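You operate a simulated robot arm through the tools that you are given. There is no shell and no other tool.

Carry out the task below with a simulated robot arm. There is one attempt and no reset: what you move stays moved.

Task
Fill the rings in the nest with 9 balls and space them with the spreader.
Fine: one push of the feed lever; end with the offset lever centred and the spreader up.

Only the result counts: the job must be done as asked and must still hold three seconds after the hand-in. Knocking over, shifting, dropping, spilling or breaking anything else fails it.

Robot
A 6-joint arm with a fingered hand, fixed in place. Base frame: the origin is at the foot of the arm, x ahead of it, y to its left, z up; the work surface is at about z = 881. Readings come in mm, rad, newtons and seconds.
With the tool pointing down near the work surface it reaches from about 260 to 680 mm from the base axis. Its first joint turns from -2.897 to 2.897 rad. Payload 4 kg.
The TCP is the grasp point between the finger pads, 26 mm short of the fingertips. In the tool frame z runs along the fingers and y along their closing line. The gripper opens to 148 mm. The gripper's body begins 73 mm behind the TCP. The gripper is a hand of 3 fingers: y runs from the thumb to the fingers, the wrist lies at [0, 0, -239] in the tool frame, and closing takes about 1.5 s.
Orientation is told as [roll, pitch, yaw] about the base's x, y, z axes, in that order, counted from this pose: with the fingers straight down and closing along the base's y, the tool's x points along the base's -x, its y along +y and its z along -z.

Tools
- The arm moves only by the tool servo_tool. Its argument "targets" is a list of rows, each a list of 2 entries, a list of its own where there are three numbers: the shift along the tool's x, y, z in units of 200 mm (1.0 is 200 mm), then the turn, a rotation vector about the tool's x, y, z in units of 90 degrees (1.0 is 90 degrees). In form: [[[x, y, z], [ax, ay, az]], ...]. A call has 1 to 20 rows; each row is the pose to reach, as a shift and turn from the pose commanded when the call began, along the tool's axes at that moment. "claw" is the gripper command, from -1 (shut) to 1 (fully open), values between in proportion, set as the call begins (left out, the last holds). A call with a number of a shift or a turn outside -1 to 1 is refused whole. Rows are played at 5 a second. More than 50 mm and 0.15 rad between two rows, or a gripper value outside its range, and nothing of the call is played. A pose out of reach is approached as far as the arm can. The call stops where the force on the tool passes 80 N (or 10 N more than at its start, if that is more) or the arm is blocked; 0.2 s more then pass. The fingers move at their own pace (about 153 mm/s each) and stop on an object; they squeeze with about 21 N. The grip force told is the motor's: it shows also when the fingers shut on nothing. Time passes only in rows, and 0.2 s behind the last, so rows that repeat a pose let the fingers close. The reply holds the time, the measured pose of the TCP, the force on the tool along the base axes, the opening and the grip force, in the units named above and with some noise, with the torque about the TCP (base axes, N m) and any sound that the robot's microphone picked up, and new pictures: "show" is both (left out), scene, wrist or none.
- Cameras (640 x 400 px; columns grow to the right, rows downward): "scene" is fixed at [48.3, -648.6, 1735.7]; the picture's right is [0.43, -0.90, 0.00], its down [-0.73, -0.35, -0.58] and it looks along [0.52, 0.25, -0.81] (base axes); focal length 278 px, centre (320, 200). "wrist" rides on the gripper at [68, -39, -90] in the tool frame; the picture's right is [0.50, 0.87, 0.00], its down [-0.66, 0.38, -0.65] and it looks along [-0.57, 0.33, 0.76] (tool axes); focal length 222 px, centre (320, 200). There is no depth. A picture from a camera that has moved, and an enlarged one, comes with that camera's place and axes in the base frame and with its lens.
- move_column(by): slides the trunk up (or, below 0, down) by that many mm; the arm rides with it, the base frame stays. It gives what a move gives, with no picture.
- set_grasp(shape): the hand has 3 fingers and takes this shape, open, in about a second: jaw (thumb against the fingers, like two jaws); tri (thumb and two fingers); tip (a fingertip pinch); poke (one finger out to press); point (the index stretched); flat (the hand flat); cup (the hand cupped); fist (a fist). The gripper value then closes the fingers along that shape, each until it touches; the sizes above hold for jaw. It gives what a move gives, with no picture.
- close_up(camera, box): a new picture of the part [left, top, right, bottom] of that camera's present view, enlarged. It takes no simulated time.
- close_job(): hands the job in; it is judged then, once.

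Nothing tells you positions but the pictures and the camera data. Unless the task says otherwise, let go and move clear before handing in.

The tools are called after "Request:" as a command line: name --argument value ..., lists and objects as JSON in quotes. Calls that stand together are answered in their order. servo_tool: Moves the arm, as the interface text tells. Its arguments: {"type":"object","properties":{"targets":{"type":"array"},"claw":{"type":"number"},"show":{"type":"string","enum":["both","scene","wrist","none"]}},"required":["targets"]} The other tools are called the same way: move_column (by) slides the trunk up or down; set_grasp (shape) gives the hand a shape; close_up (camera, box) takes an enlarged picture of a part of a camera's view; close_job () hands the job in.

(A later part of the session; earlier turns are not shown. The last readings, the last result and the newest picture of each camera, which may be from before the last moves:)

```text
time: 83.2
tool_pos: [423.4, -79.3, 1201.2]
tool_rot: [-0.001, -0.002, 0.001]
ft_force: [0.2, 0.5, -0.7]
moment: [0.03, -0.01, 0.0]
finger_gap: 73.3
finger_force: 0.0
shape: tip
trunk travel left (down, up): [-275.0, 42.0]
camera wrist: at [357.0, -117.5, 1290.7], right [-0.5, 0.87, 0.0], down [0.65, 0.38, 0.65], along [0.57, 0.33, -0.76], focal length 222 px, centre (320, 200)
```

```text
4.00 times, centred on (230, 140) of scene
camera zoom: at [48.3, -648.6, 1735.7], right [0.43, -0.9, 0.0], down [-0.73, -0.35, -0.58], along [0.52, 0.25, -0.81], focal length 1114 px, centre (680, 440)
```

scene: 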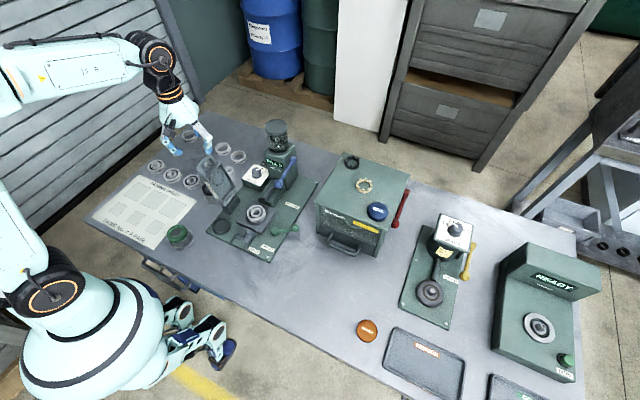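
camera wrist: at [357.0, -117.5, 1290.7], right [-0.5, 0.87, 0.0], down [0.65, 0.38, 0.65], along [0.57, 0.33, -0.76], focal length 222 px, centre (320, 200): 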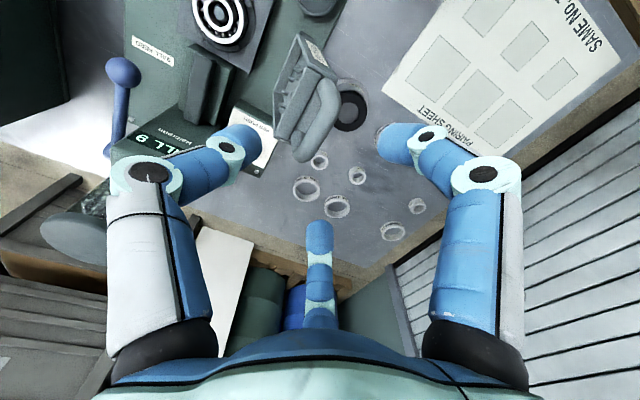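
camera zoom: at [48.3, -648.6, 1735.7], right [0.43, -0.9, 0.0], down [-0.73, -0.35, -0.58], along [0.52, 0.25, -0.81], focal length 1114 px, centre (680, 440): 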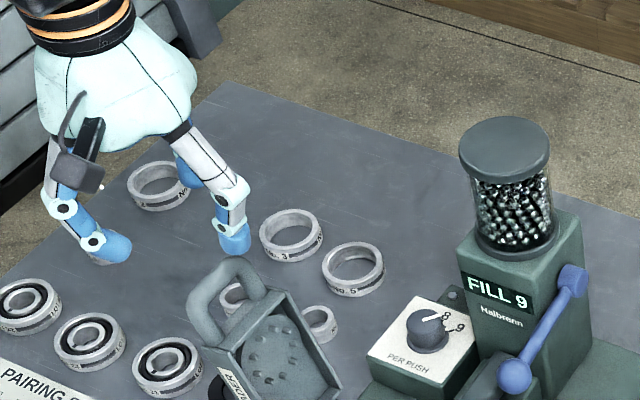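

Request:
servo_tool --targets '[[[0, 0, 0.09], [0, 0, 0]], [[0, 0, 0.18], [0, 0, 0]], [[0, 0, 0.26], [0, 0, 0]], [[0, 0, 0.26], [0, 0, 0]]]' --show "both"

Request:
close_up --camera "wrist" --box '[220, 40, 440, 240]'

Request:
close_up --camera "scene" --box '[180, 110, 270, 200]'

```text
time: 84.2
tool_pos: [423.3, -80.0, 1147.3]
tool_rot: [-0.001, -0.001, 0.0]
ft_force: [0.5, 0.0, -0.2]
moment: [0.0, -0.02, -0.01]
finger_gap: 73.5
finger_force: 0.2
shape: tip
trunk travel left (down, up): [-275.0, 42.0]
camera wrist: at [356.8, -118.2, 1238.2], right [-0.5, 0.87, 0.0], down [0.65, 0.38, 0.65], along [0.57, 0.33, -0.76], focal length 222 px, centre (320, 200)
```

scene: 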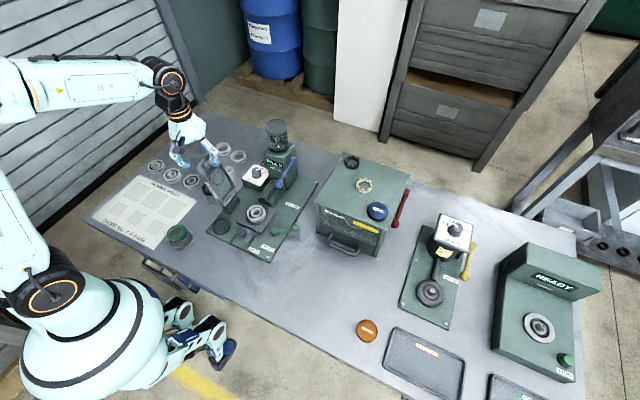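
wrist: 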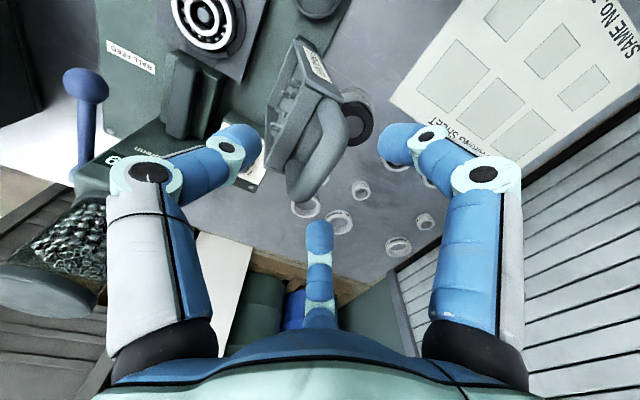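

```text
2.00 times, centred on (330, 140) of wrist
camera zoom: at [356.8, -118.2, 1238.2], right [-0.5, 0.87, 0.0], down [0.65, 0.38, 0.65], along [0.57, 0.33, -0.76], focal length 444 px, centre (300, 320)
```

zoom: 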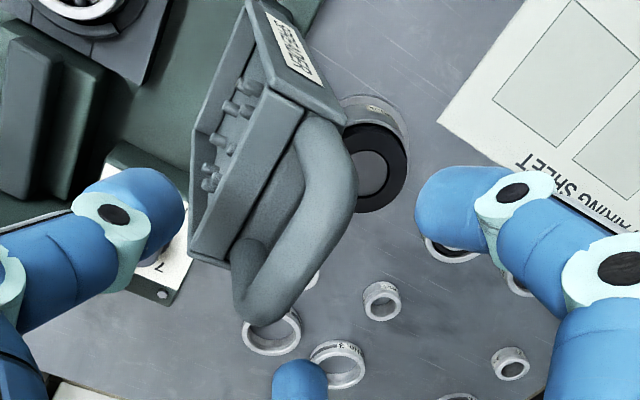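

```text
4.44 times, centred on (225, 155) of scene
camera zoom: at [48.3, -648.6, 1735.7], right [0.43, -0.9, 0.0], down [-0.73, -0.35, -0.58], along [0.52, 0.25, -0.81], focal length 1238 px, centre (742, 400)
```

zoom: 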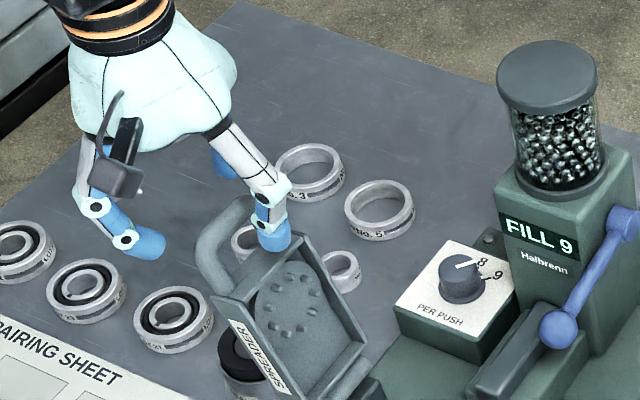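

The cage is around the handle bar. I'll close to a loose 55 mm gap and start swinging the spreader forward over vertical.

Request:
servo_tool --targets '[[[0, 0, 0], [0, 0, 0]], [[0, 0, 0], [0, 0, 0]]]' --claw -0.27 --show "wrist"

Request:
close_up --camera "wrist" --box '[220, 40, 440, 240]'

```text
time: 84.8
tool_pos: [424.5, -80.7, 1148.7]
tool_rot: [-0.001, 0.0, 0.001]
ft_force: [0.0, -0.8, 1.0]
moment: [-0.01, 0.0, 0.01]
finger_gap: 54.3
finger_force: 0.0
shape: tip
trunk travel left (down, up): [-275.0, 42.0]
camera wrist: at [356.9, -118.3, 1238.3], right [-0.5, 0.87, 0.0], down [0.65, 0.38, 0.65], along [0.57, 0.33, -0.76], focal length 222 px, centre (320, 200)
```

wrist: 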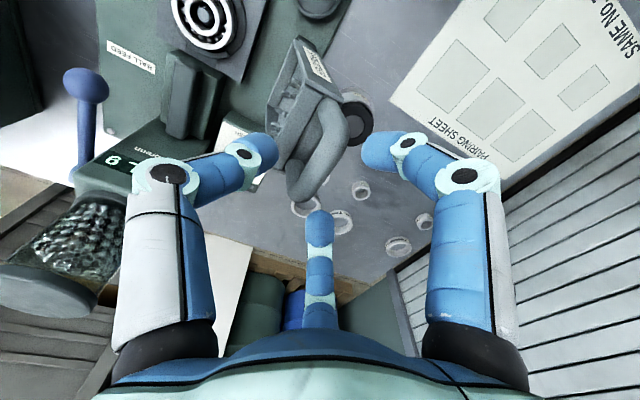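

```text
2.00 times, centred on (330, 140) of wrist
camera zoom: at [356.9, -118.3, 1238.3], right [-0.5, 0.87, 0.0], down [0.65, 0.38, 0.65], along [0.57, 0.33, -0.76], focal length 444 px, centre (300, 320)
```

zoom: 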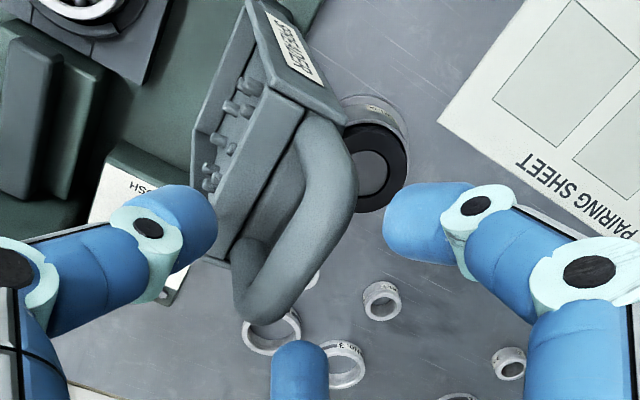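

Request:
servo_tool --targets '[[[0, 0, 0.025], [0, 0, 0]], [[0, -0.05, 0.025], [0, 0, 0]], [[0, -0.1, 0.025], [0, 0, 0]], [[0, -0.14, 0.025], [0, 0, 0]]]' --show "both"

Request:
close_up --camera "wrist" --box '[220, 40, 440, 240]'

Request:
close_up --camera "scene" --box '[180, 110, 270, 200]'

```text
time: 85.8
tool_pos: [424.3, -107.3, 1142.7]
tool_rot: [0.0, 0.0, 0.001]
ft_force: [-0.7, 1.2, 0.6]
moment: [0.01, 0.01, -0.01]
finger_gap: 54.5
finger_force: 0.0
shape: tip
trunk travel left (down, up): [-275.0, 42.0]
camera wrist: at [357.5, -145.4, 1233.4], right [-0.5, 0.87, 0.0], down [0.66, 0.38, 0.65], along [0.57, 0.33, -0.76], focal length 222 px, centre (320, 200)
```

scene: 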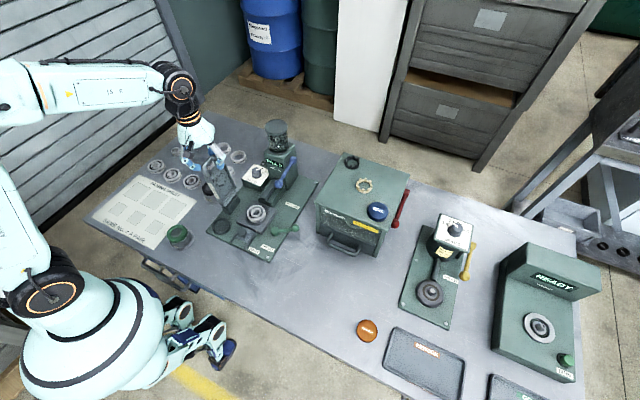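
wrist: 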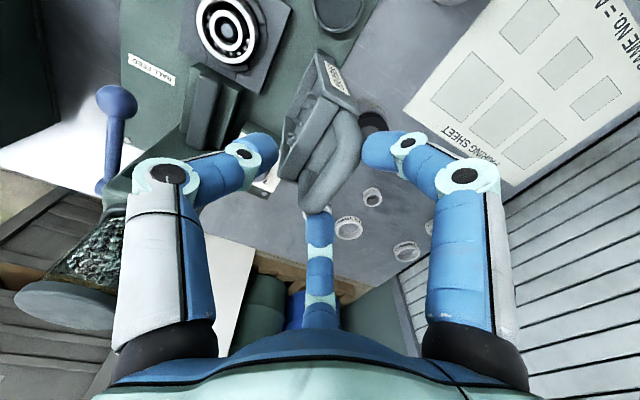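

```text
2.00 times, centred on (330, 140) of wrist
camera zoom: at [357.5, -145.4, 1233.4], right [-0.5, 0.87, 0.0], down [0.66, 0.38, 0.65], along [0.57, 0.33, -0.76], focal length 444 px, centre (300, 320)
```

zoom: 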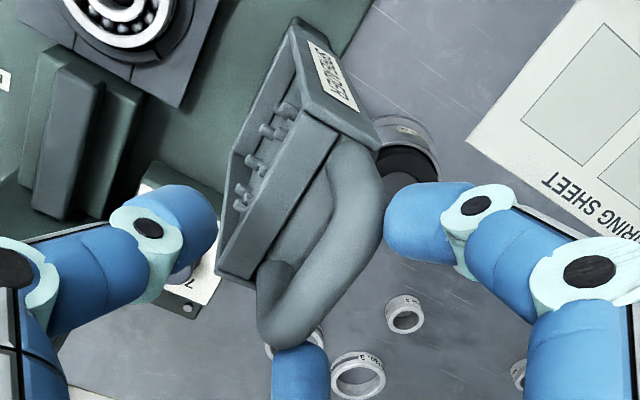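

```text
4.44 times, centred on (225, 155) of scene
camera zoom: at [48.3, -648.6, 1735.7], right [0.43, -0.9, 0.0], down [-0.73, -0.35, -0.58], along [0.52, 0.25, -0.81], focal length 1238 px, centre (742, 400)
```

zoom: 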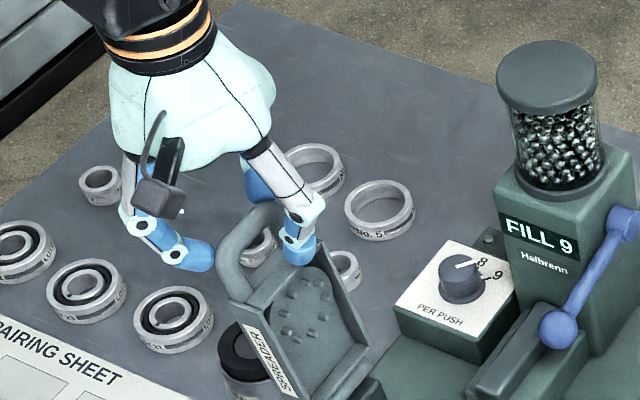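

Request:
servo_tool --targets '[[[0, -0.05, 0], [0, 0, 0]], [[0, -0.1, 0.003], [0, 0, 0]], [[0, -0.15, 0.006], [0, 0, 0]]]' --show "both"

Request:
close_up --camera "wrist" --box '[220, 40, 440, 240]'

Request:
close_up --camera "scene" --box '[180, 110, 270, 200]'

```text
time: 86.6
tool_pos: [423.1, -138.3, 1143.1]
tool_rot: [0.001, 0.0, -0.002]
ft_force: [0.1, 0.7, 0.3]
moment: [-0.01, 0.03, -0.01]
finger_gap: 54.5
finger_force: 0.1
shape: tip
trunk travel left (down, up): [-275.0, 42.0]
camera wrist: at [357.0, -175.9, 1233.0], right [-0.5, 0.87, 0.0], down [0.65, 0.38, 0.65], along [0.57, 0.33, -0.76], focal length 222 px, centre (320, 200)
```

scene: 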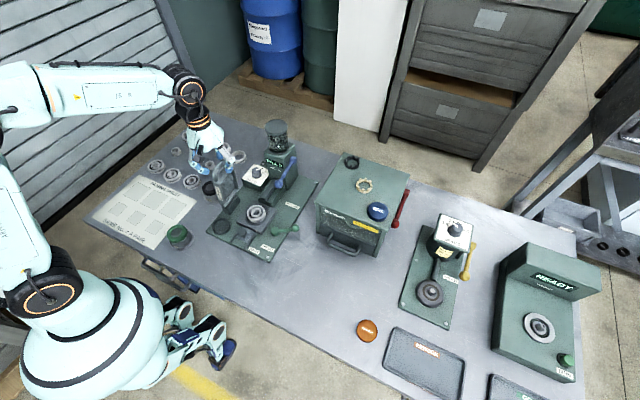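
wrist: 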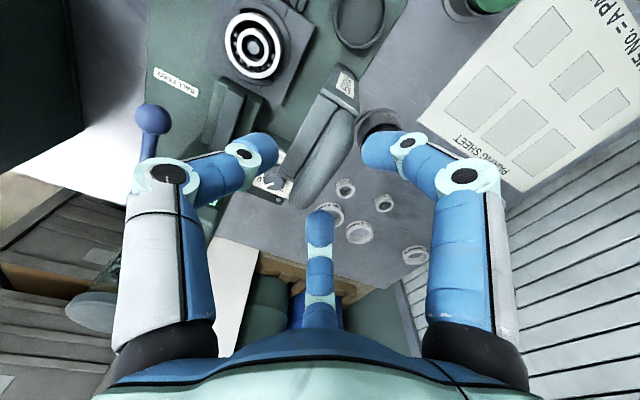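

```text
2.00 times, centred on (330, 140) of wrist
camera zoom: at [357.0, -175.9, 1233.0], right [-0.5, 0.87, 0.0], down [0.65, 0.38, 0.65], along [0.57, 0.33, -0.76], focal length 444 px, centre (300, 320)
```

zoom: 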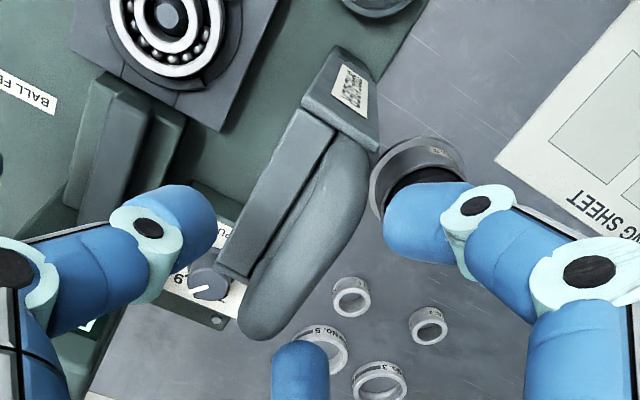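

```text
4.44 times, centred on (225, 155) of scene
camera zoom: at [48.3, -648.6, 1735.7], right [0.43, -0.9, 0.0], down [-0.73, -0.35, -0.58], along [0.52, 0.25, -0.81], focal length 1238 px, centre (742, 400)
```

zoom: 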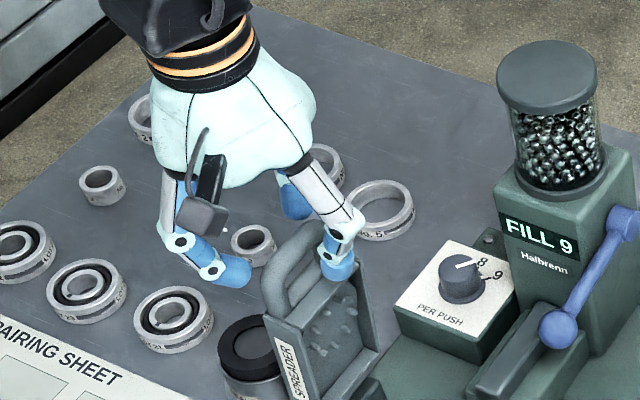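

Request:
servo_tool --targets '[[[0, -0.081, 0.0175], [-0.0278, 0, 0]], [[0, -0.1615, 0.038], [-0.0556, 0, 0]], [[0, -0.239, 0.0675], [-0.0833, 0, 0]], [[0, -0.3135, 0.102], [-0.1111, 0, 0]]]' --show "both"

Request:
close_up --camera "wrist" --box '[220, 40, 440, 240]'

Request:
close_up --camera "scene" --box '[200, 130, 290, 220]'

```text
time: 87.6
tool_pos: [424.6, -200.3, 1121.3]
tool_rot: [0.177, -0.001, 0.002]
ft_force: [0.3, -1.1, -1.1]
moment: [0.0, 0.01, -0.05]
finger_gap: 54.7
finger_force: 0.1
shape: tip
trunk travel left (down, up): [-275.0, 42.0]
camera wrist: at [356.9, -253.7, 1204.1], right [-0.5, 0.85, 0.15], down [0.65, 0.26, 0.71], along [0.57, 0.45, -0.69], focal length 222 px, centre (320, 200)
```

scene: 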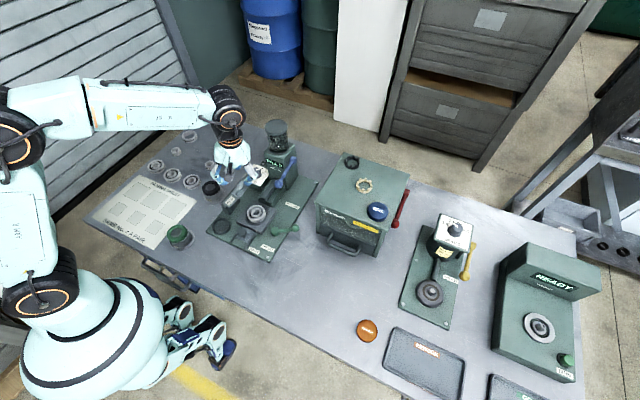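
wrist: 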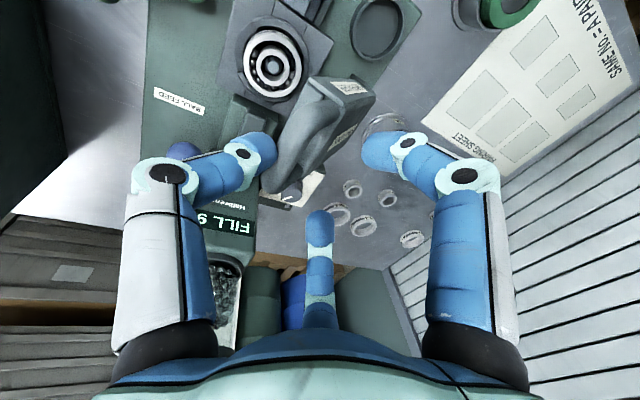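

```text
2.00 times, centred on (330, 140) of wrist
camera zoom: at [356.9, -253.7, 1204.1], right [-0.5, 0.85, 0.15], down [0.65, 0.26, 0.71], along [0.57, 0.45, -0.69], focal length 444 px, centre (300, 320)
```

zoom: 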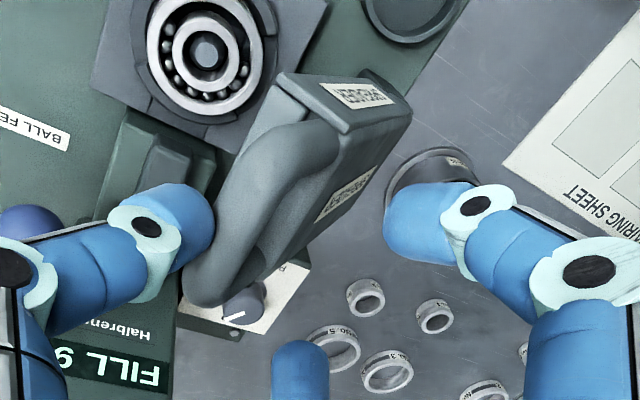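

```text
4.44 times, centred on (245, 175) of scene
camera zoom: at [48.3, -648.6, 1735.7], right [0.43, -0.9, 0.0], down [-0.73, -0.35, -0.58], along [0.52, 0.25, -0.81], focal length 1238 px, centre (653, 311)
```

zoom: 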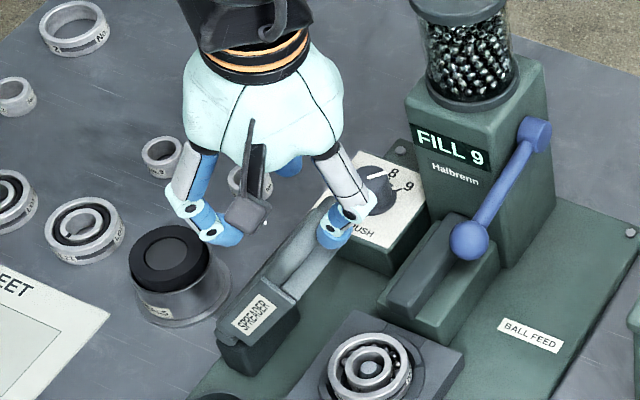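

The spreader is past vertical and now rests gently on the thumb. Continuing to lower it along the arc.

Request:
servo_tool --targets '[[[0, -0.077, 0.0285], [-0.0278, 0, 0]], [[0, -0.1515, 0.0635], [-0.0556, 0, 0]], [[0, -0.2225, 0.105], [-0.0833, 0, 0]], [[0, -0.2905, 0.1525], [-0.1111, 0, 0]]]' --show "both"

Request:
close_up --camera "wrist" --box '[220, 40, 440, 240]'

Request:
close_up --camera "scene" --box '[210, 150, 300, 240]'

```text
time: 88.6
tool_pos: [424.4, -253.0, 1081.9]
tool_rot: [0.352, -0.002, 0.001]
ft_force: [0.1, 1.0, 0.2]
moment: [0.03, -0.01, -0.01]
finger_gap: 54.2
finger_force: 0.0
shape: tip
trunk travel left (down, up): [-275.0, 42.0]
camera wrist: at [357.2, -319.6, 1153.2], right [-0.5, 0.81, 0.3], down [0.65, 0.13, 0.74], along [0.57, 0.57, -0.6], focal length 222 px, centre (320, 200)
```

scene: 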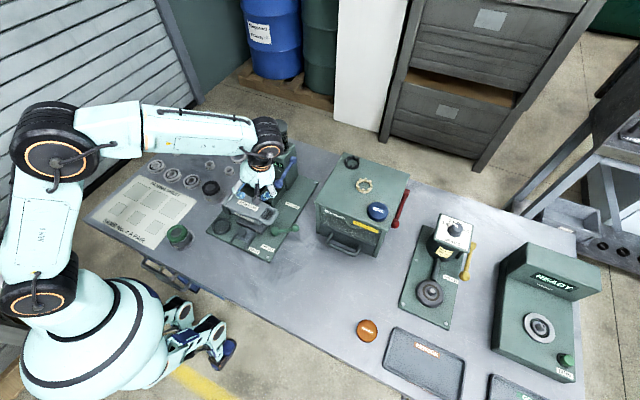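
wrist: 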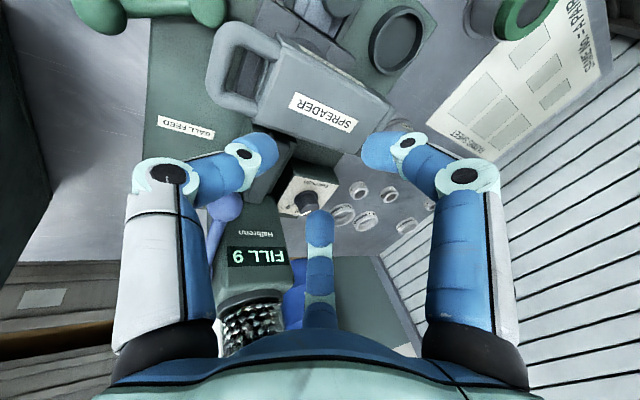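

```text
2.00 times, centred on (330, 140) of wrist
camera zoom: at [357.2, -319.6, 1153.2], right [-0.5, 0.81, 0.3], down [0.65, 0.13, 0.74], along [0.57, 0.57, -0.6], focal length 444 px, centre (300, 320)
```

zoom: 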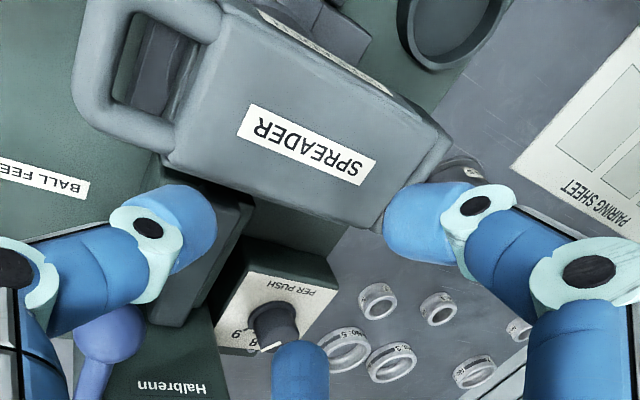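

```text
4.44 times, centred on (255, 195) of scene
camera zoom: at [48.3, -648.6, 1735.7], right [0.43, -0.9, 0.0], down [-0.73, -0.35, -0.58], along [0.52, 0.25, -0.81], focal length 1238 px, centre (609, 222)
```

zoom: 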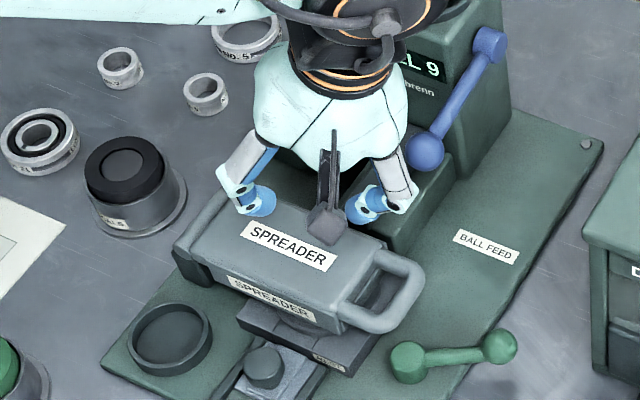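

The spreader slipped off the thumb and has come to rest down on the nest. I'll take a closer look.

Request:
close_up --camera "scene" --box '[240, 190, 310, 240]'

Request:
close_up --camera "wrist" --box '[200, 0, 420, 160]'

```text
8.00 times, centred on (275, 215) of scene
camera zoom: at [48.3, -648.6, 1735.7], right [0.43, -0.9, 0.0], down [-0.73, -0.35, -0.58], along [0.52, 0.25, -0.81], focal length 2228 px, centre (680, 80)
```

zoom: 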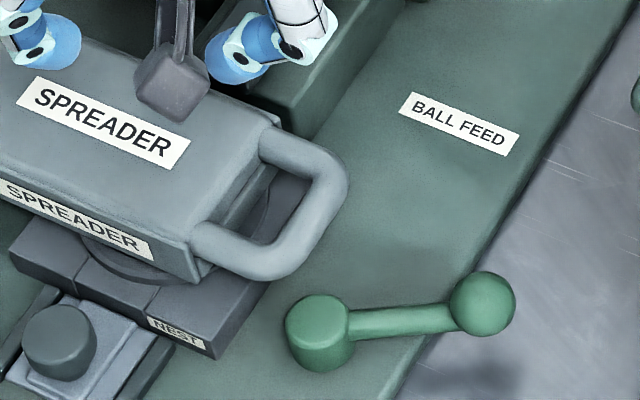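

```text
2.50 times, centred on (310, 80) of wrist
camera zoom: at [357.2, -319.6, 1153.2], right [-0.5, 0.81, 0.3], down [0.65, 0.13, 0.74], along [0.57, 0.57, -0.6], focal length 555 px, centre (345, 500)
```

zoom: 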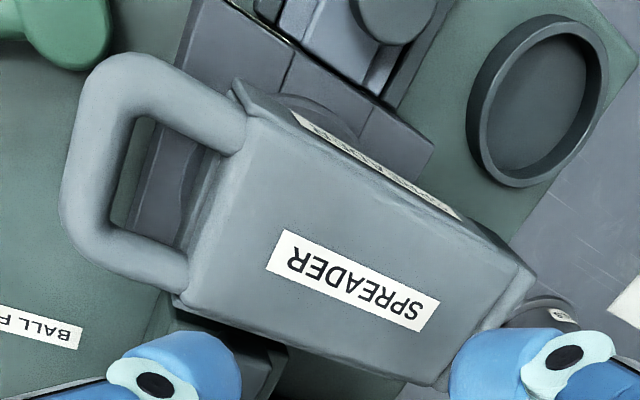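

The spreader lies down on the nest. To make sure it's fully seated I'll press lightly on its top over the nest with a closed beak.

Request:
servo_tool --targets '[[[0, 0.05, 0.019], [0.074, 0, 0]], [[0, 0.1, 0.038], [0.148, 0, 0]], [[0, 0.155, 0.0565], [0.222, 0, 0]], [[0, 0.155, 0.0565], [0.222, 0, 0]]]' --claw -1 --show "none"

Request:
servo_tool --targets '[[[0, 0, 0.1], [0, 0, 0]], [[0, 0, 0.2], [0, 0, 0]], [[0, 0, 0.3], [0, 0, 0]]]' --show "both"

Request:
close_up --camera "scene" --box '[220, 160, 310, 240]'

```text
time: 89.6
tool_pos: [425.3, -220.9, 1081.8]
tool_rot: [-0.002, -0.001, -0.001]
ft_force: [-0.1, -0.8, 0.7]
moment: [0.0, 0.0, 0.01]
finger_gap: 0.1
finger_force: 21.0
shape: tip
trunk travel left (down, up): [-275.0, 42.0]
```

```text
time: 90.4
tool_pos: [424.7, -221.1, 1021.1]
tool_rot: [0.001, -0.001, 0.001]
ft_force: [0.4, 0.1, 0.7]
moment: [0.02, -0.04, 0.03]
finger_gap: 0.1
finger_force: 20.8
shape: tip
trunk travel left (down, up): [-275.0, 42.0]
camera wrist: at [357.6, -259.4, 1111.8], right [-0.5, 0.87, 0.0], down [0.65, 0.38, 0.65], along [0.57, 0.33, -0.76], focal length 222 px, centre (320, 200)
```

scene: 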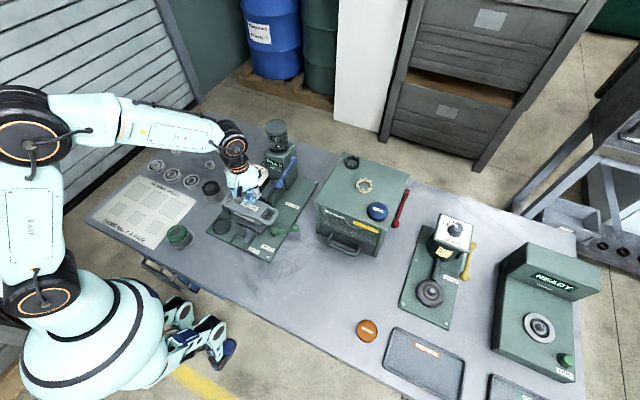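
wrist: 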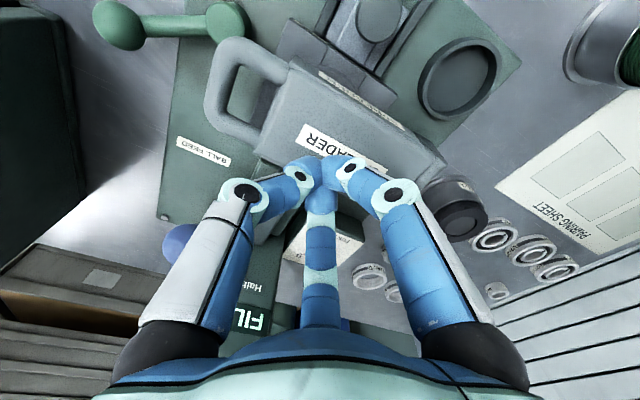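

```text
5.00 times, centred on (265, 200) of scene
camera zoom: at [48.3, -648.6, 1735.7], right [0.43, -0.9, 0.0], down [-0.73, -0.35, -0.58], along [0.52, 0.25, -0.81], focal length 1392 px, centre (595, 200)
```

zoom: 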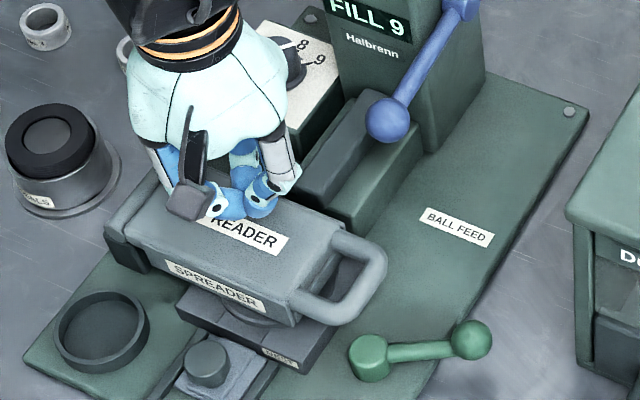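

Request:
servo_tool --targets '[[[0, 0, 0.035], [0, 0, 0]], [[0, 0, 0.07], [0, 0, 0]]]' --show "none"

Request:
servo_tool --targets '[[[0, 0, 0.015], [0, 0, 0]], [[0, 0, 0.03], [0, 0, 0]]]' --show "none"

```text
time: 91.0
tool_pos: [424.1, -219.8, 1006.1]
tool_rot: [0.001, 0.002, 0.0]
ft_force: [0.0, 0.0, -0.4]
moment: [0.0, -0.02, -0.03]
finger_gap: 0.0
finger_force: 21.2
shape: tip
trunk travel left (down, up): [-275.0, 42.0]
```

```text
time: 91.6
tool_pos: [423.9, -219.1, 1000.7]
tool_rot: [0.001, 0.002, 0.0]
ft_force: [-0.9, 0.2, -0.5]
moment: [0.0, -0.02, -0.04]
finger_gap: 0.0
finger_force: 21.2
shape: tip
trunk travel left (down, up): [-275.0, 42.0]
```

Request:
servo_tool --targets '[[[0, 0, 0.015], [0, 0, 0]], [[0, 0, 0.03], [0, 0, 0]]]' --show "none"

Request:
servo_tool --targets '[[[0, 0, 0.01], [0, 0, 0]], [[0, 0, 0.02], [0, 0, 0]]]' --show "none"

```text
time: 92.2
tool_pos: [424.1, -221.1, 994.7]
tool_rot: [0.001, -0.002, 0.001]
ft_force: [0.3, -0.1, -0.3]
moment: [-0.01, -0.02, -0.05]
finger_gap: 0.0
finger_force: 21.2
shape: tip
trunk travel left (down, up): [-275.0, 42.0]
```

```text
time: 92.8
tool_pos: [424.1, -219.6, 991.5]
tool_rot: [-0.002, 0.0, 0.001]
ft_force: [0.5, -0.4, 0.2]
moment: [-0.01, 0.01, 0.0]
finger_gap: 0.2
finger_force: 21.2
shape: tip
trunk travel left (down, up): [-275.0, 42.0]
```

Request:
servo_tool --targets '[[[0, 0, 0.01], [0, 0, 0]], [[0, 0, 0.02], [0, 0, 0]]]' --show "none"

Request:
servo_tool --targets '[[[0, 0, 0.01], [0, 0, 0]], [[0, 0, 0.02], [0, 0, 0]]]' --show "both"

Request:
close_up --camera "wrist" --box '[220, 60, 440, 240]'

```text
time: 93.4
tool_pos: [424.0, -219.9, 986.7]
tool_rot: [0.0, -0.001, 0.001]
ft_force: [0.8, -0.6, -0.5]
moment: [-0.02, 0.03, -0.02]
finger_gap: 0.0
finger_force: 21.0
shape: tip
trunk travel left (down, up): [-275.0, 42.0]
```

```text
time: 94.0
tool_pos: [424.8, -219.0, 984.2]
tool_rot: [0.0, -0.002, 0.0]
ft_force: [-0.3, 1.3, 8.6]
moment: [0.05, 0.05, 0.03]
finger_gap: 0.2
finger_force: 21.5
shape: tip
trunk travel left (down, up): [-275.0, 42.0]
camera wrist: at [357.3, -257.2, 1074.0], right [-0.5, 0.87, 0.0], down [0.65, 0.38, 0.66], along [0.57, 0.33, -0.76], focal length 222 px, centre (320, 200)
```

scene: 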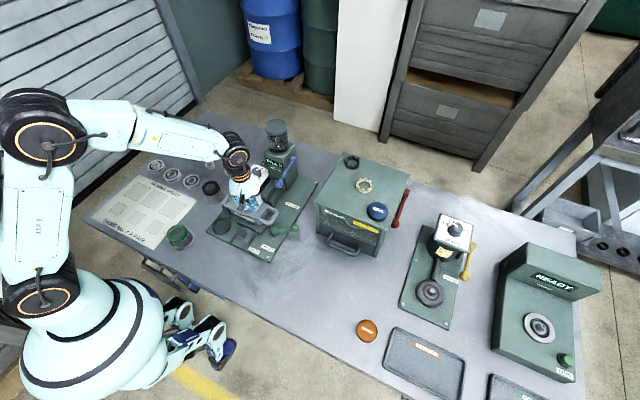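
wrist: 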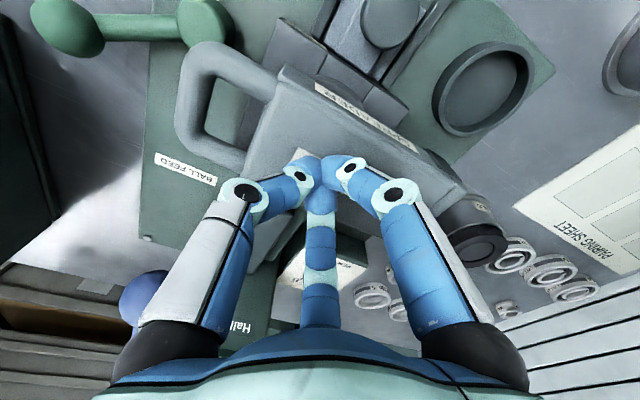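

```text
2.22 times, centred on (330, 150) of wrist
camera zoom: at [357.3, -257.2, 1074.0], right [-0.5, 0.87, 0.0], down [0.65, 0.38, 0.66], along [0.57, 0.33, -0.76], focal length 494 px, centre (298, 311)
```

zoom: 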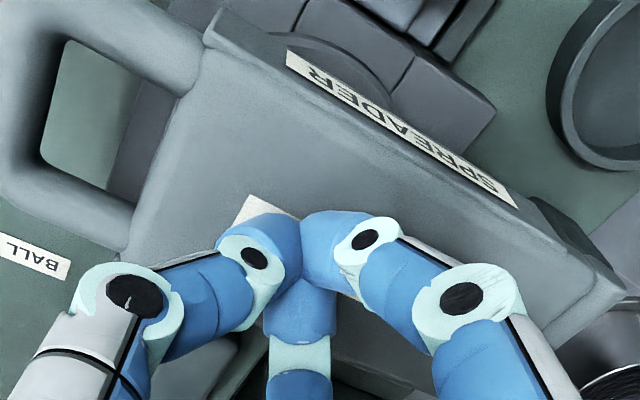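

Request:
servo_tool --targets '[[[0, 0, 0.01], [0, 0, 0]], [[0, 0, 0.02], [0, 0, 0]], [[0, 0, 0.02], [0, 0, 0]]]' --show "none"

```text
time: 94.8
tool_pos: [424.5, -219.2, 982.2]
tool_rot: [-0.003, -0.009, 0.0]
ft_force: [2.2, 1.0, 53.5]
moment: [0.04, -0.09, 0.01]
finger_gap: 0.0
finger_force: 21.4
shape: tip
trunk travel left (down, up): [-275.0, 42.0]
```

The spreader is firmly seated (53 N at its stop). Now I'll lift off and approach its handle from the front with a 40° tilt, so the thumb goes underneath the bar.

Request:
servo_tool --targets '[[[0, 0, -0.15], [0, 0, 0]], [[0, 0, -0.35], [0, 0, 0]], [[0, 0, -0.59], [0, 0, 0]]]' --show "none"

Request:
servo_tool --targets '[[[0.009, -0.109, 0.0125], [-0.074, 0, 0]], [[0.0175, -0.218, 0.025], [-0.148, 0, 0]], [[0.026, -0.327, 0.0375], [-0.222, 0, 0]], [[0.035, -0.437, 0.05], [-0.296, 0, 0]], [[0.044, -0.546, 0.0625], [-0.37, 0, 0]], [[0.0525, -0.655, 0.075], [-0.444, 0, 0]], [[0.0525, -0.655, 0.075], [-0.444, 0, 0]]]' --claw -0.19 --show "both"

Request:
close_up --camera "scene" --box '[220, 150, 330, 250]'

```text
time: 95.6
tool_pos: [422.4, -222.2, 1096.3]
tool_rot: [0.001, -0.001, 0.002]
ft_force: [-0.3, 0.1, 0.3]
moment: [-0.01, 0.0, 0.02]
finger_gap: 0.1
finger_force: 21.0
shape: tip
trunk travel left (down, up): [-275.0, 42.0]
```

```text
time: 97.2
tool_pos: [413.0, -351.5, 1081.7]
tool_rot: [0.698, -0.001, 0.0]
ft_force: [0.0, -0.4, -0.1]
moment: [-0.05, 0.01, 0.0]
finger_gap: 59.8
finger_force: 0.1
shape: tip
trunk travel left (down, up): [-275.0, 42.0]
camera wrist: at [346.2, -438.3, 1124.8], right [-0.5, 0.66, 0.56], down [0.65, -0.13, 0.74], along [0.57, 0.74, -0.37], focal length 222 px, centre (320, 200)
```

scene: 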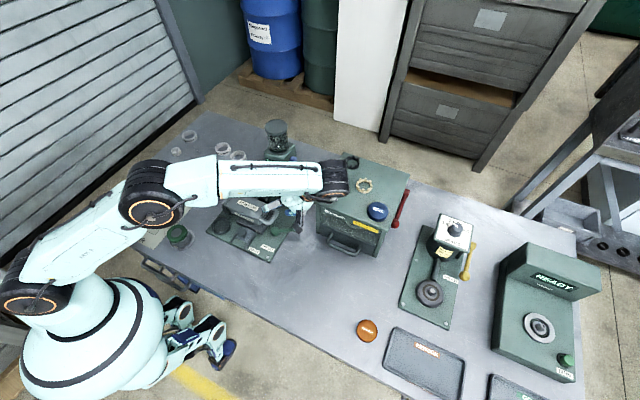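
wrist: 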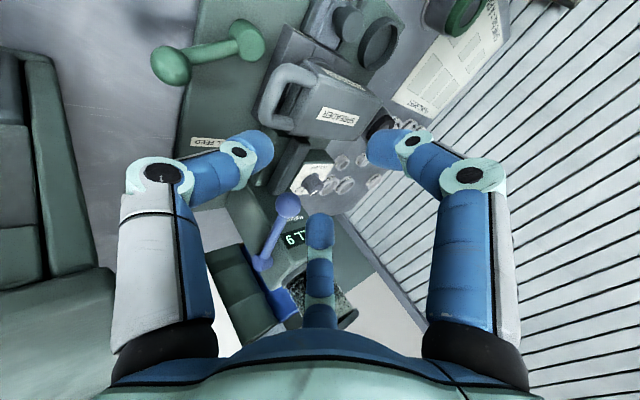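

```text
4.00 times, centred on (275, 200) of scene
camera zoom: at [48.3, -648.6, 1735.7], right [0.43, -0.9, 0.0], down [-0.73, -0.35, -0.58], along [0.52, 0.25, -0.81], focal length 1114 px, centre (500, 200)
```

zoom: 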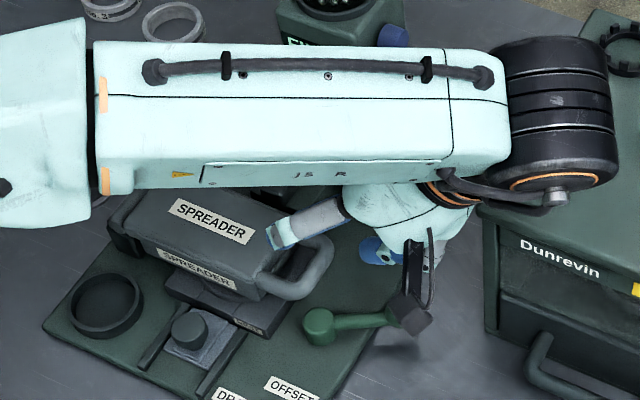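

Request:
close_up --camera "wrist" --box '[220, 30, 400, 180]'

```text
2.67 times, centred on (310, 105) of wrist
camera zoom: at [346.2, -438.3, 1124.8], right [-0.5, 0.66, 0.56], down [0.65, -0.13, 0.74], along [0.57, 0.74, -0.37], focal length 592 px, centre (347, 453)
```

zoom: 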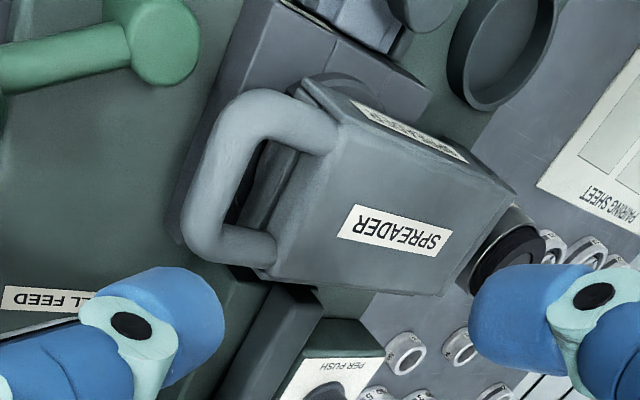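

Request:
servo_tool --targets '[[[0, -0.0765, 0.154], [0, 0, 0]], [[0, -0.153, 0.3085], [0, 0, 0]], [[0, -0.153, 0.3085], [0, 0, 0]]]' --show "both"

Request:
close_up --camera "wrist" --box '[210, 30, 410, 200]'

Request:
close_up --camera "scene" --box '[240, 170, 320, 250]'

```text
time: 98.0
tool_pos: [412.9, -335.6, 1014.9]
tool_rot: [0.696, -0.001, 0.0]
ft_force: [0.8, 0.5, 0.3]
moment: [0.03, 0.01, -0.01]
finger_gap: 59.6
finger_force: 0.0
shape: tip
trunk travel left (down, up): [-275.0, 42.0]
camera wrist: at [345.8, -422.5, 1058.0], right [-0.5, 0.66, 0.56], down [0.65, -0.13, 0.74], along [0.57, 0.74, -0.37], focal length 222 px, centre (320, 200)
```

scene: 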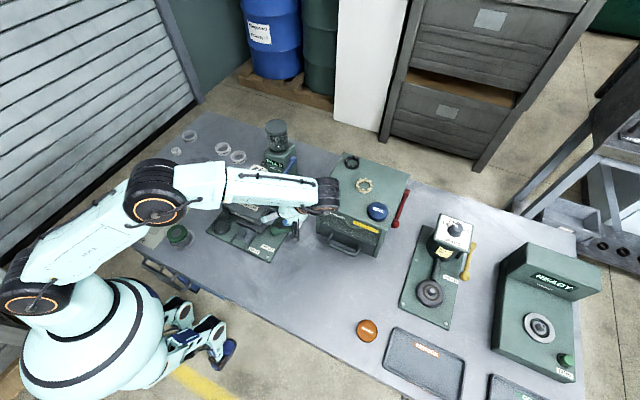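
wrist: 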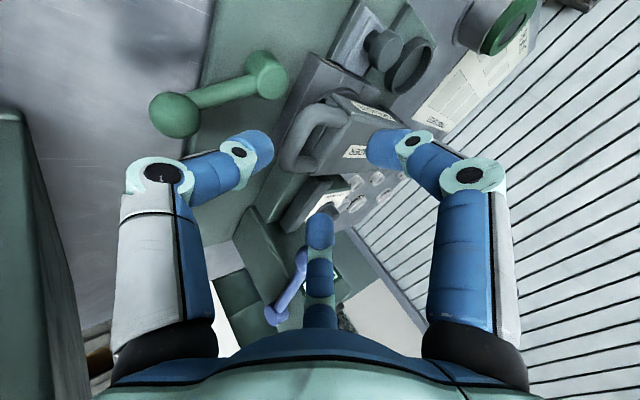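

```text
2.35 times, centred on (310, 115) of wrist
camera zoom: at [345.8, -422.5, 1058.0], right [-0.5, 0.66, 0.56], down [0.65, -0.13, 0.74], along [0.57, 0.74, -0.37], focal length 523 px, centre (344, 400)
```

zoom: 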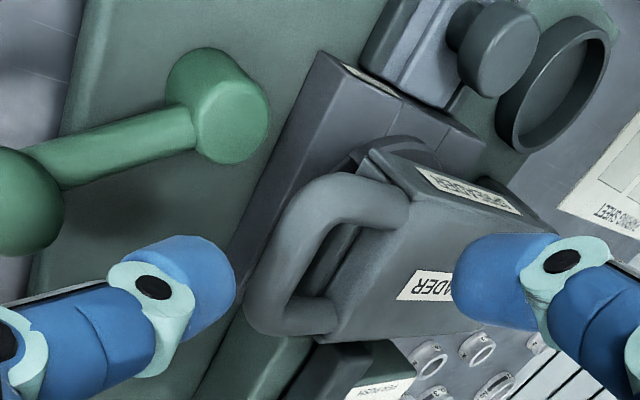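

```text
5.00 times, centred on (280, 210) of scene
camera zoom: at [48.3, -648.6, 1735.7], right [0.43, -0.9, 0.0], down [-0.73, -0.35, -0.58], along [0.52, 0.25, -0.81], focal length 1392 px, centre (520, 150)
```

zoom: 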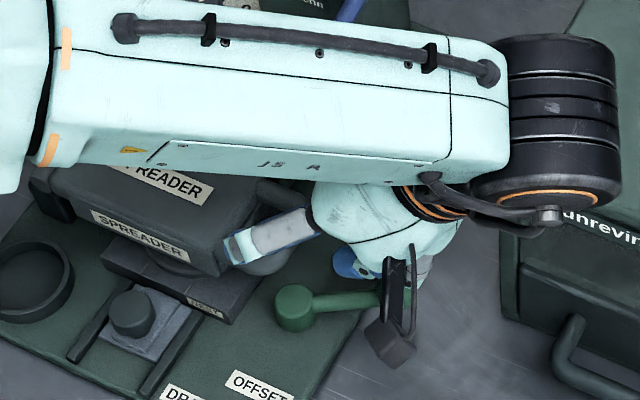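

Request:
servo_tool --targets '[[[0, -0.003, 0.075], [0, 0, 0]], [[0, -0.006, 0.15], [0, 0, 0]]]' --show "wrist"

Request:
close_up --camera "wrist" --box '[210, 50, 410, 220]'

Request:
close_up --camera "scene" --box '[240, 180, 320, 250]'

```text
time: 98.6
tool_pos: [415.1, -316.3, 990.9]
tool_rot: [0.697, 0.0, 0.0]
ft_force: [0.0, 0.4, 0.0]
moment: [0.02, 0.01, -0.01]
finger_gap: 59.9
finger_force: 0.2
shape: tip
trunk travel left (down, up): [-275.0, 42.0]
camera wrist: at [347.6, -404.4, 1035.6], right [-0.5, 0.66, 0.56], down [0.66, -0.13, 0.74], along [0.57, 0.74, -0.37], focal length 222 px, centre (320, 200)
```

wrist: 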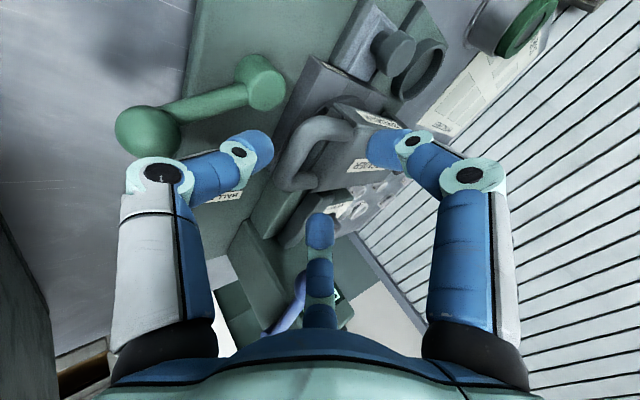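

```text
2.35 times, centred on (310, 135) of wrist
camera zoom: at [347.6, -404.4, 1035.6], right [-0.5, 0.66, 0.56], down [0.66, -0.13, 0.74], along [0.57, 0.74, -0.37], focal length 523 px, centre (344, 353)
```

zoom: 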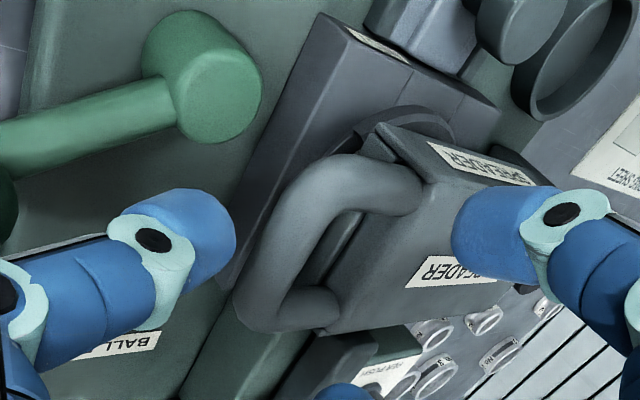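

```text
5.71 times, centred on (280, 215) of scene
camera zoom: at [48.3, -648.6, 1735.7], right [0.43, -0.9, 0.0], down [-0.73, -0.35, -0.58], along [0.52, 0.25, -0.81], focal length 1591 px, centre (549, 114)
```

zoom: 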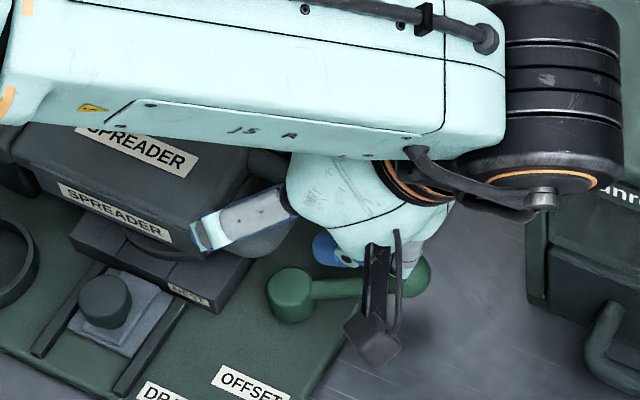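

Request:
servo_tool --targets '[[[0, 0, 0.05], [0, 0, 0]], [[0, 0, 0.1], [0, 0, 0]], [[0, 0, 0.15], [0, 0, 0]]]' --show "wrist"

Request:
close_up --camera "wrist" --box '[210, 70, 410, 240]'

Request:
close_up --camera "scene" --box '[240, 180, 320, 250]'

```text
time: 99.4
tool_pos: [414.6, -298.1, 968.0]
tool_rot: [0.699, -0.001, 0.0]
ft_force: [0.0, 0.1, 0.3]
moment: [-0.03, 0.0, 0.0]
finger_gap: 59.6
finger_force: 0.0
shape: tip
trunk travel left (down, up): [-275.0, 42.0]
camera wrist: at [347.5, -384.5, 1012.3], right [-0.5, 0.66, 0.56], down [0.65, -0.13, 0.74], along [0.57, 0.74, -0.37], focal length 222 px, centre (320, 200)
```

wrist: 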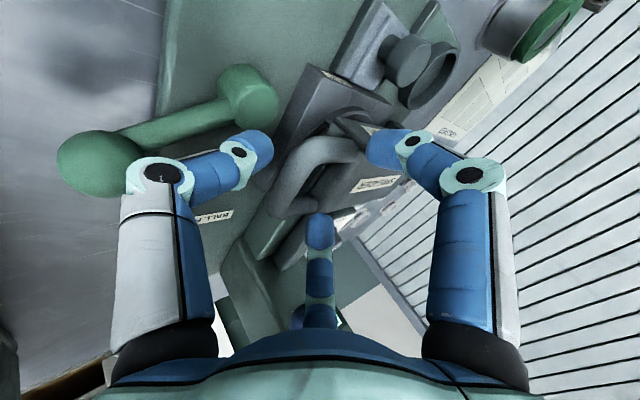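

```text
2.35 times, centred on (310, 155) of wrist
camera zoom: at [347.5, -384.5, 1012.3], right [-0.5, 0.66, 0.56], down [0.65, -0.13, 0.74], along [0.57, 0.74, -0.37], focal length 523 px, centre (344, 306)
```

zoom: 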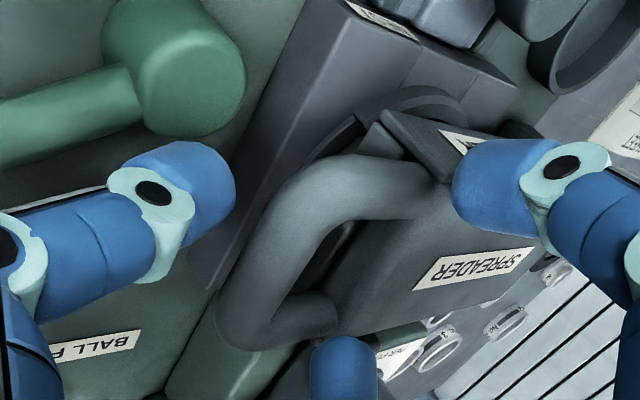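

```text
5.71 times, centred on (280, 215) of scene
camera zoom: at [48.3, -648.6, 1735.7], right [0.43, -0.9, 0.0], down [-0.73, -0.35, -0.58], along [0.52, 0.25, -0.81], focal length 1591 px, centre (549, 114)
```

zoom: 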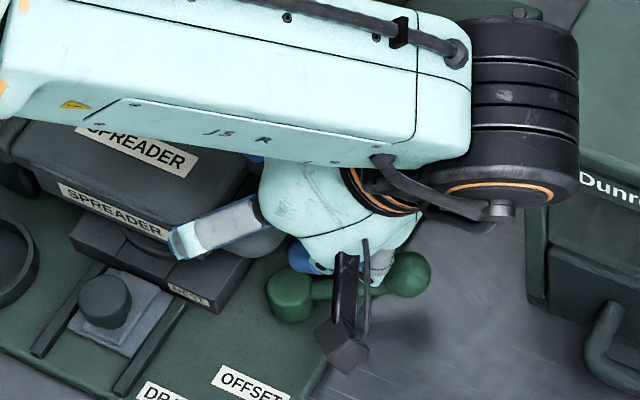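

The bar is inside the cage with the thumb underneath it. I'll narrow the cage and start lifting along the arc.

Request:
servo_tool --targets '[[[0, 0.0075, 0.029], [0, 0, 0]], [[0, 0.0075, 0.029], [0, 0, 0]]]' --claw -0.35 --show "wrist"

Request:
close_up --camera "wrist" --box '[210, 70, 410, 240]'

```text
time: 100.0
tool_pos: [413.4, -292.9, 965.8]
tool_rot: [0.696, -0.002, 0.0]
ft_force: [1.0, -1.6, 3.5]
moment: [0.05, -0.09, -0.08]
finger_gap: 48.6
finger_force: 0.1
shape: tip
trunk travel left (down, up): [-275.0, 42.0]
camera wrist: at [346.9, -379.4, 1009.7], right [-0.5, 0.66, 0.56], down [0.65, -0.13, 0.74], along [0.57, 0.74, -0.37], focal length 222 px, centre (320, 200)
```

wrist: 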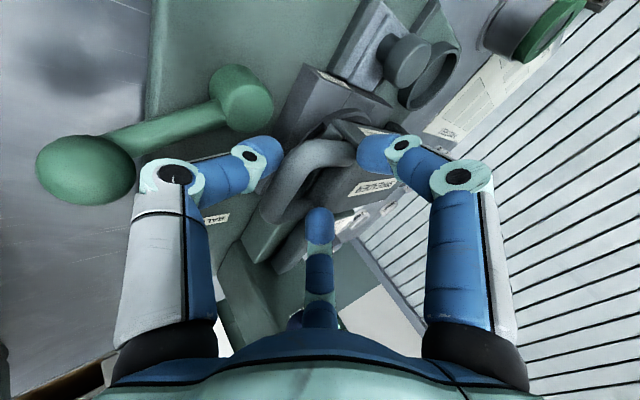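

```text
2.35 times, centred on (310, 155) of wrist
camera zoom: at [346.9, -379.4, 1009.7], right [-0.5, 0.66, 0.56], down [0.65, -0.13, 0.74], along [0.57, 0.74, -0.37], focal length 523 px, centre (344, 306)
```

zoom: 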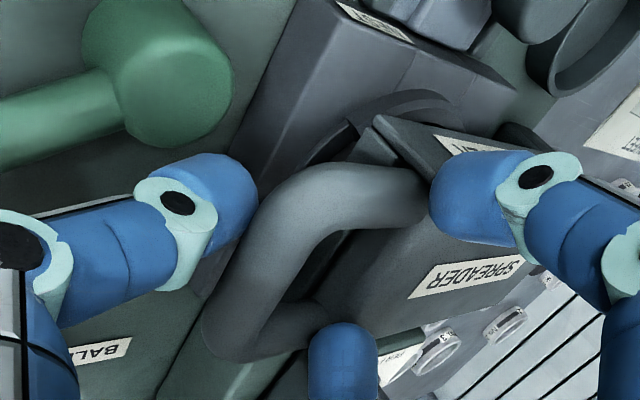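

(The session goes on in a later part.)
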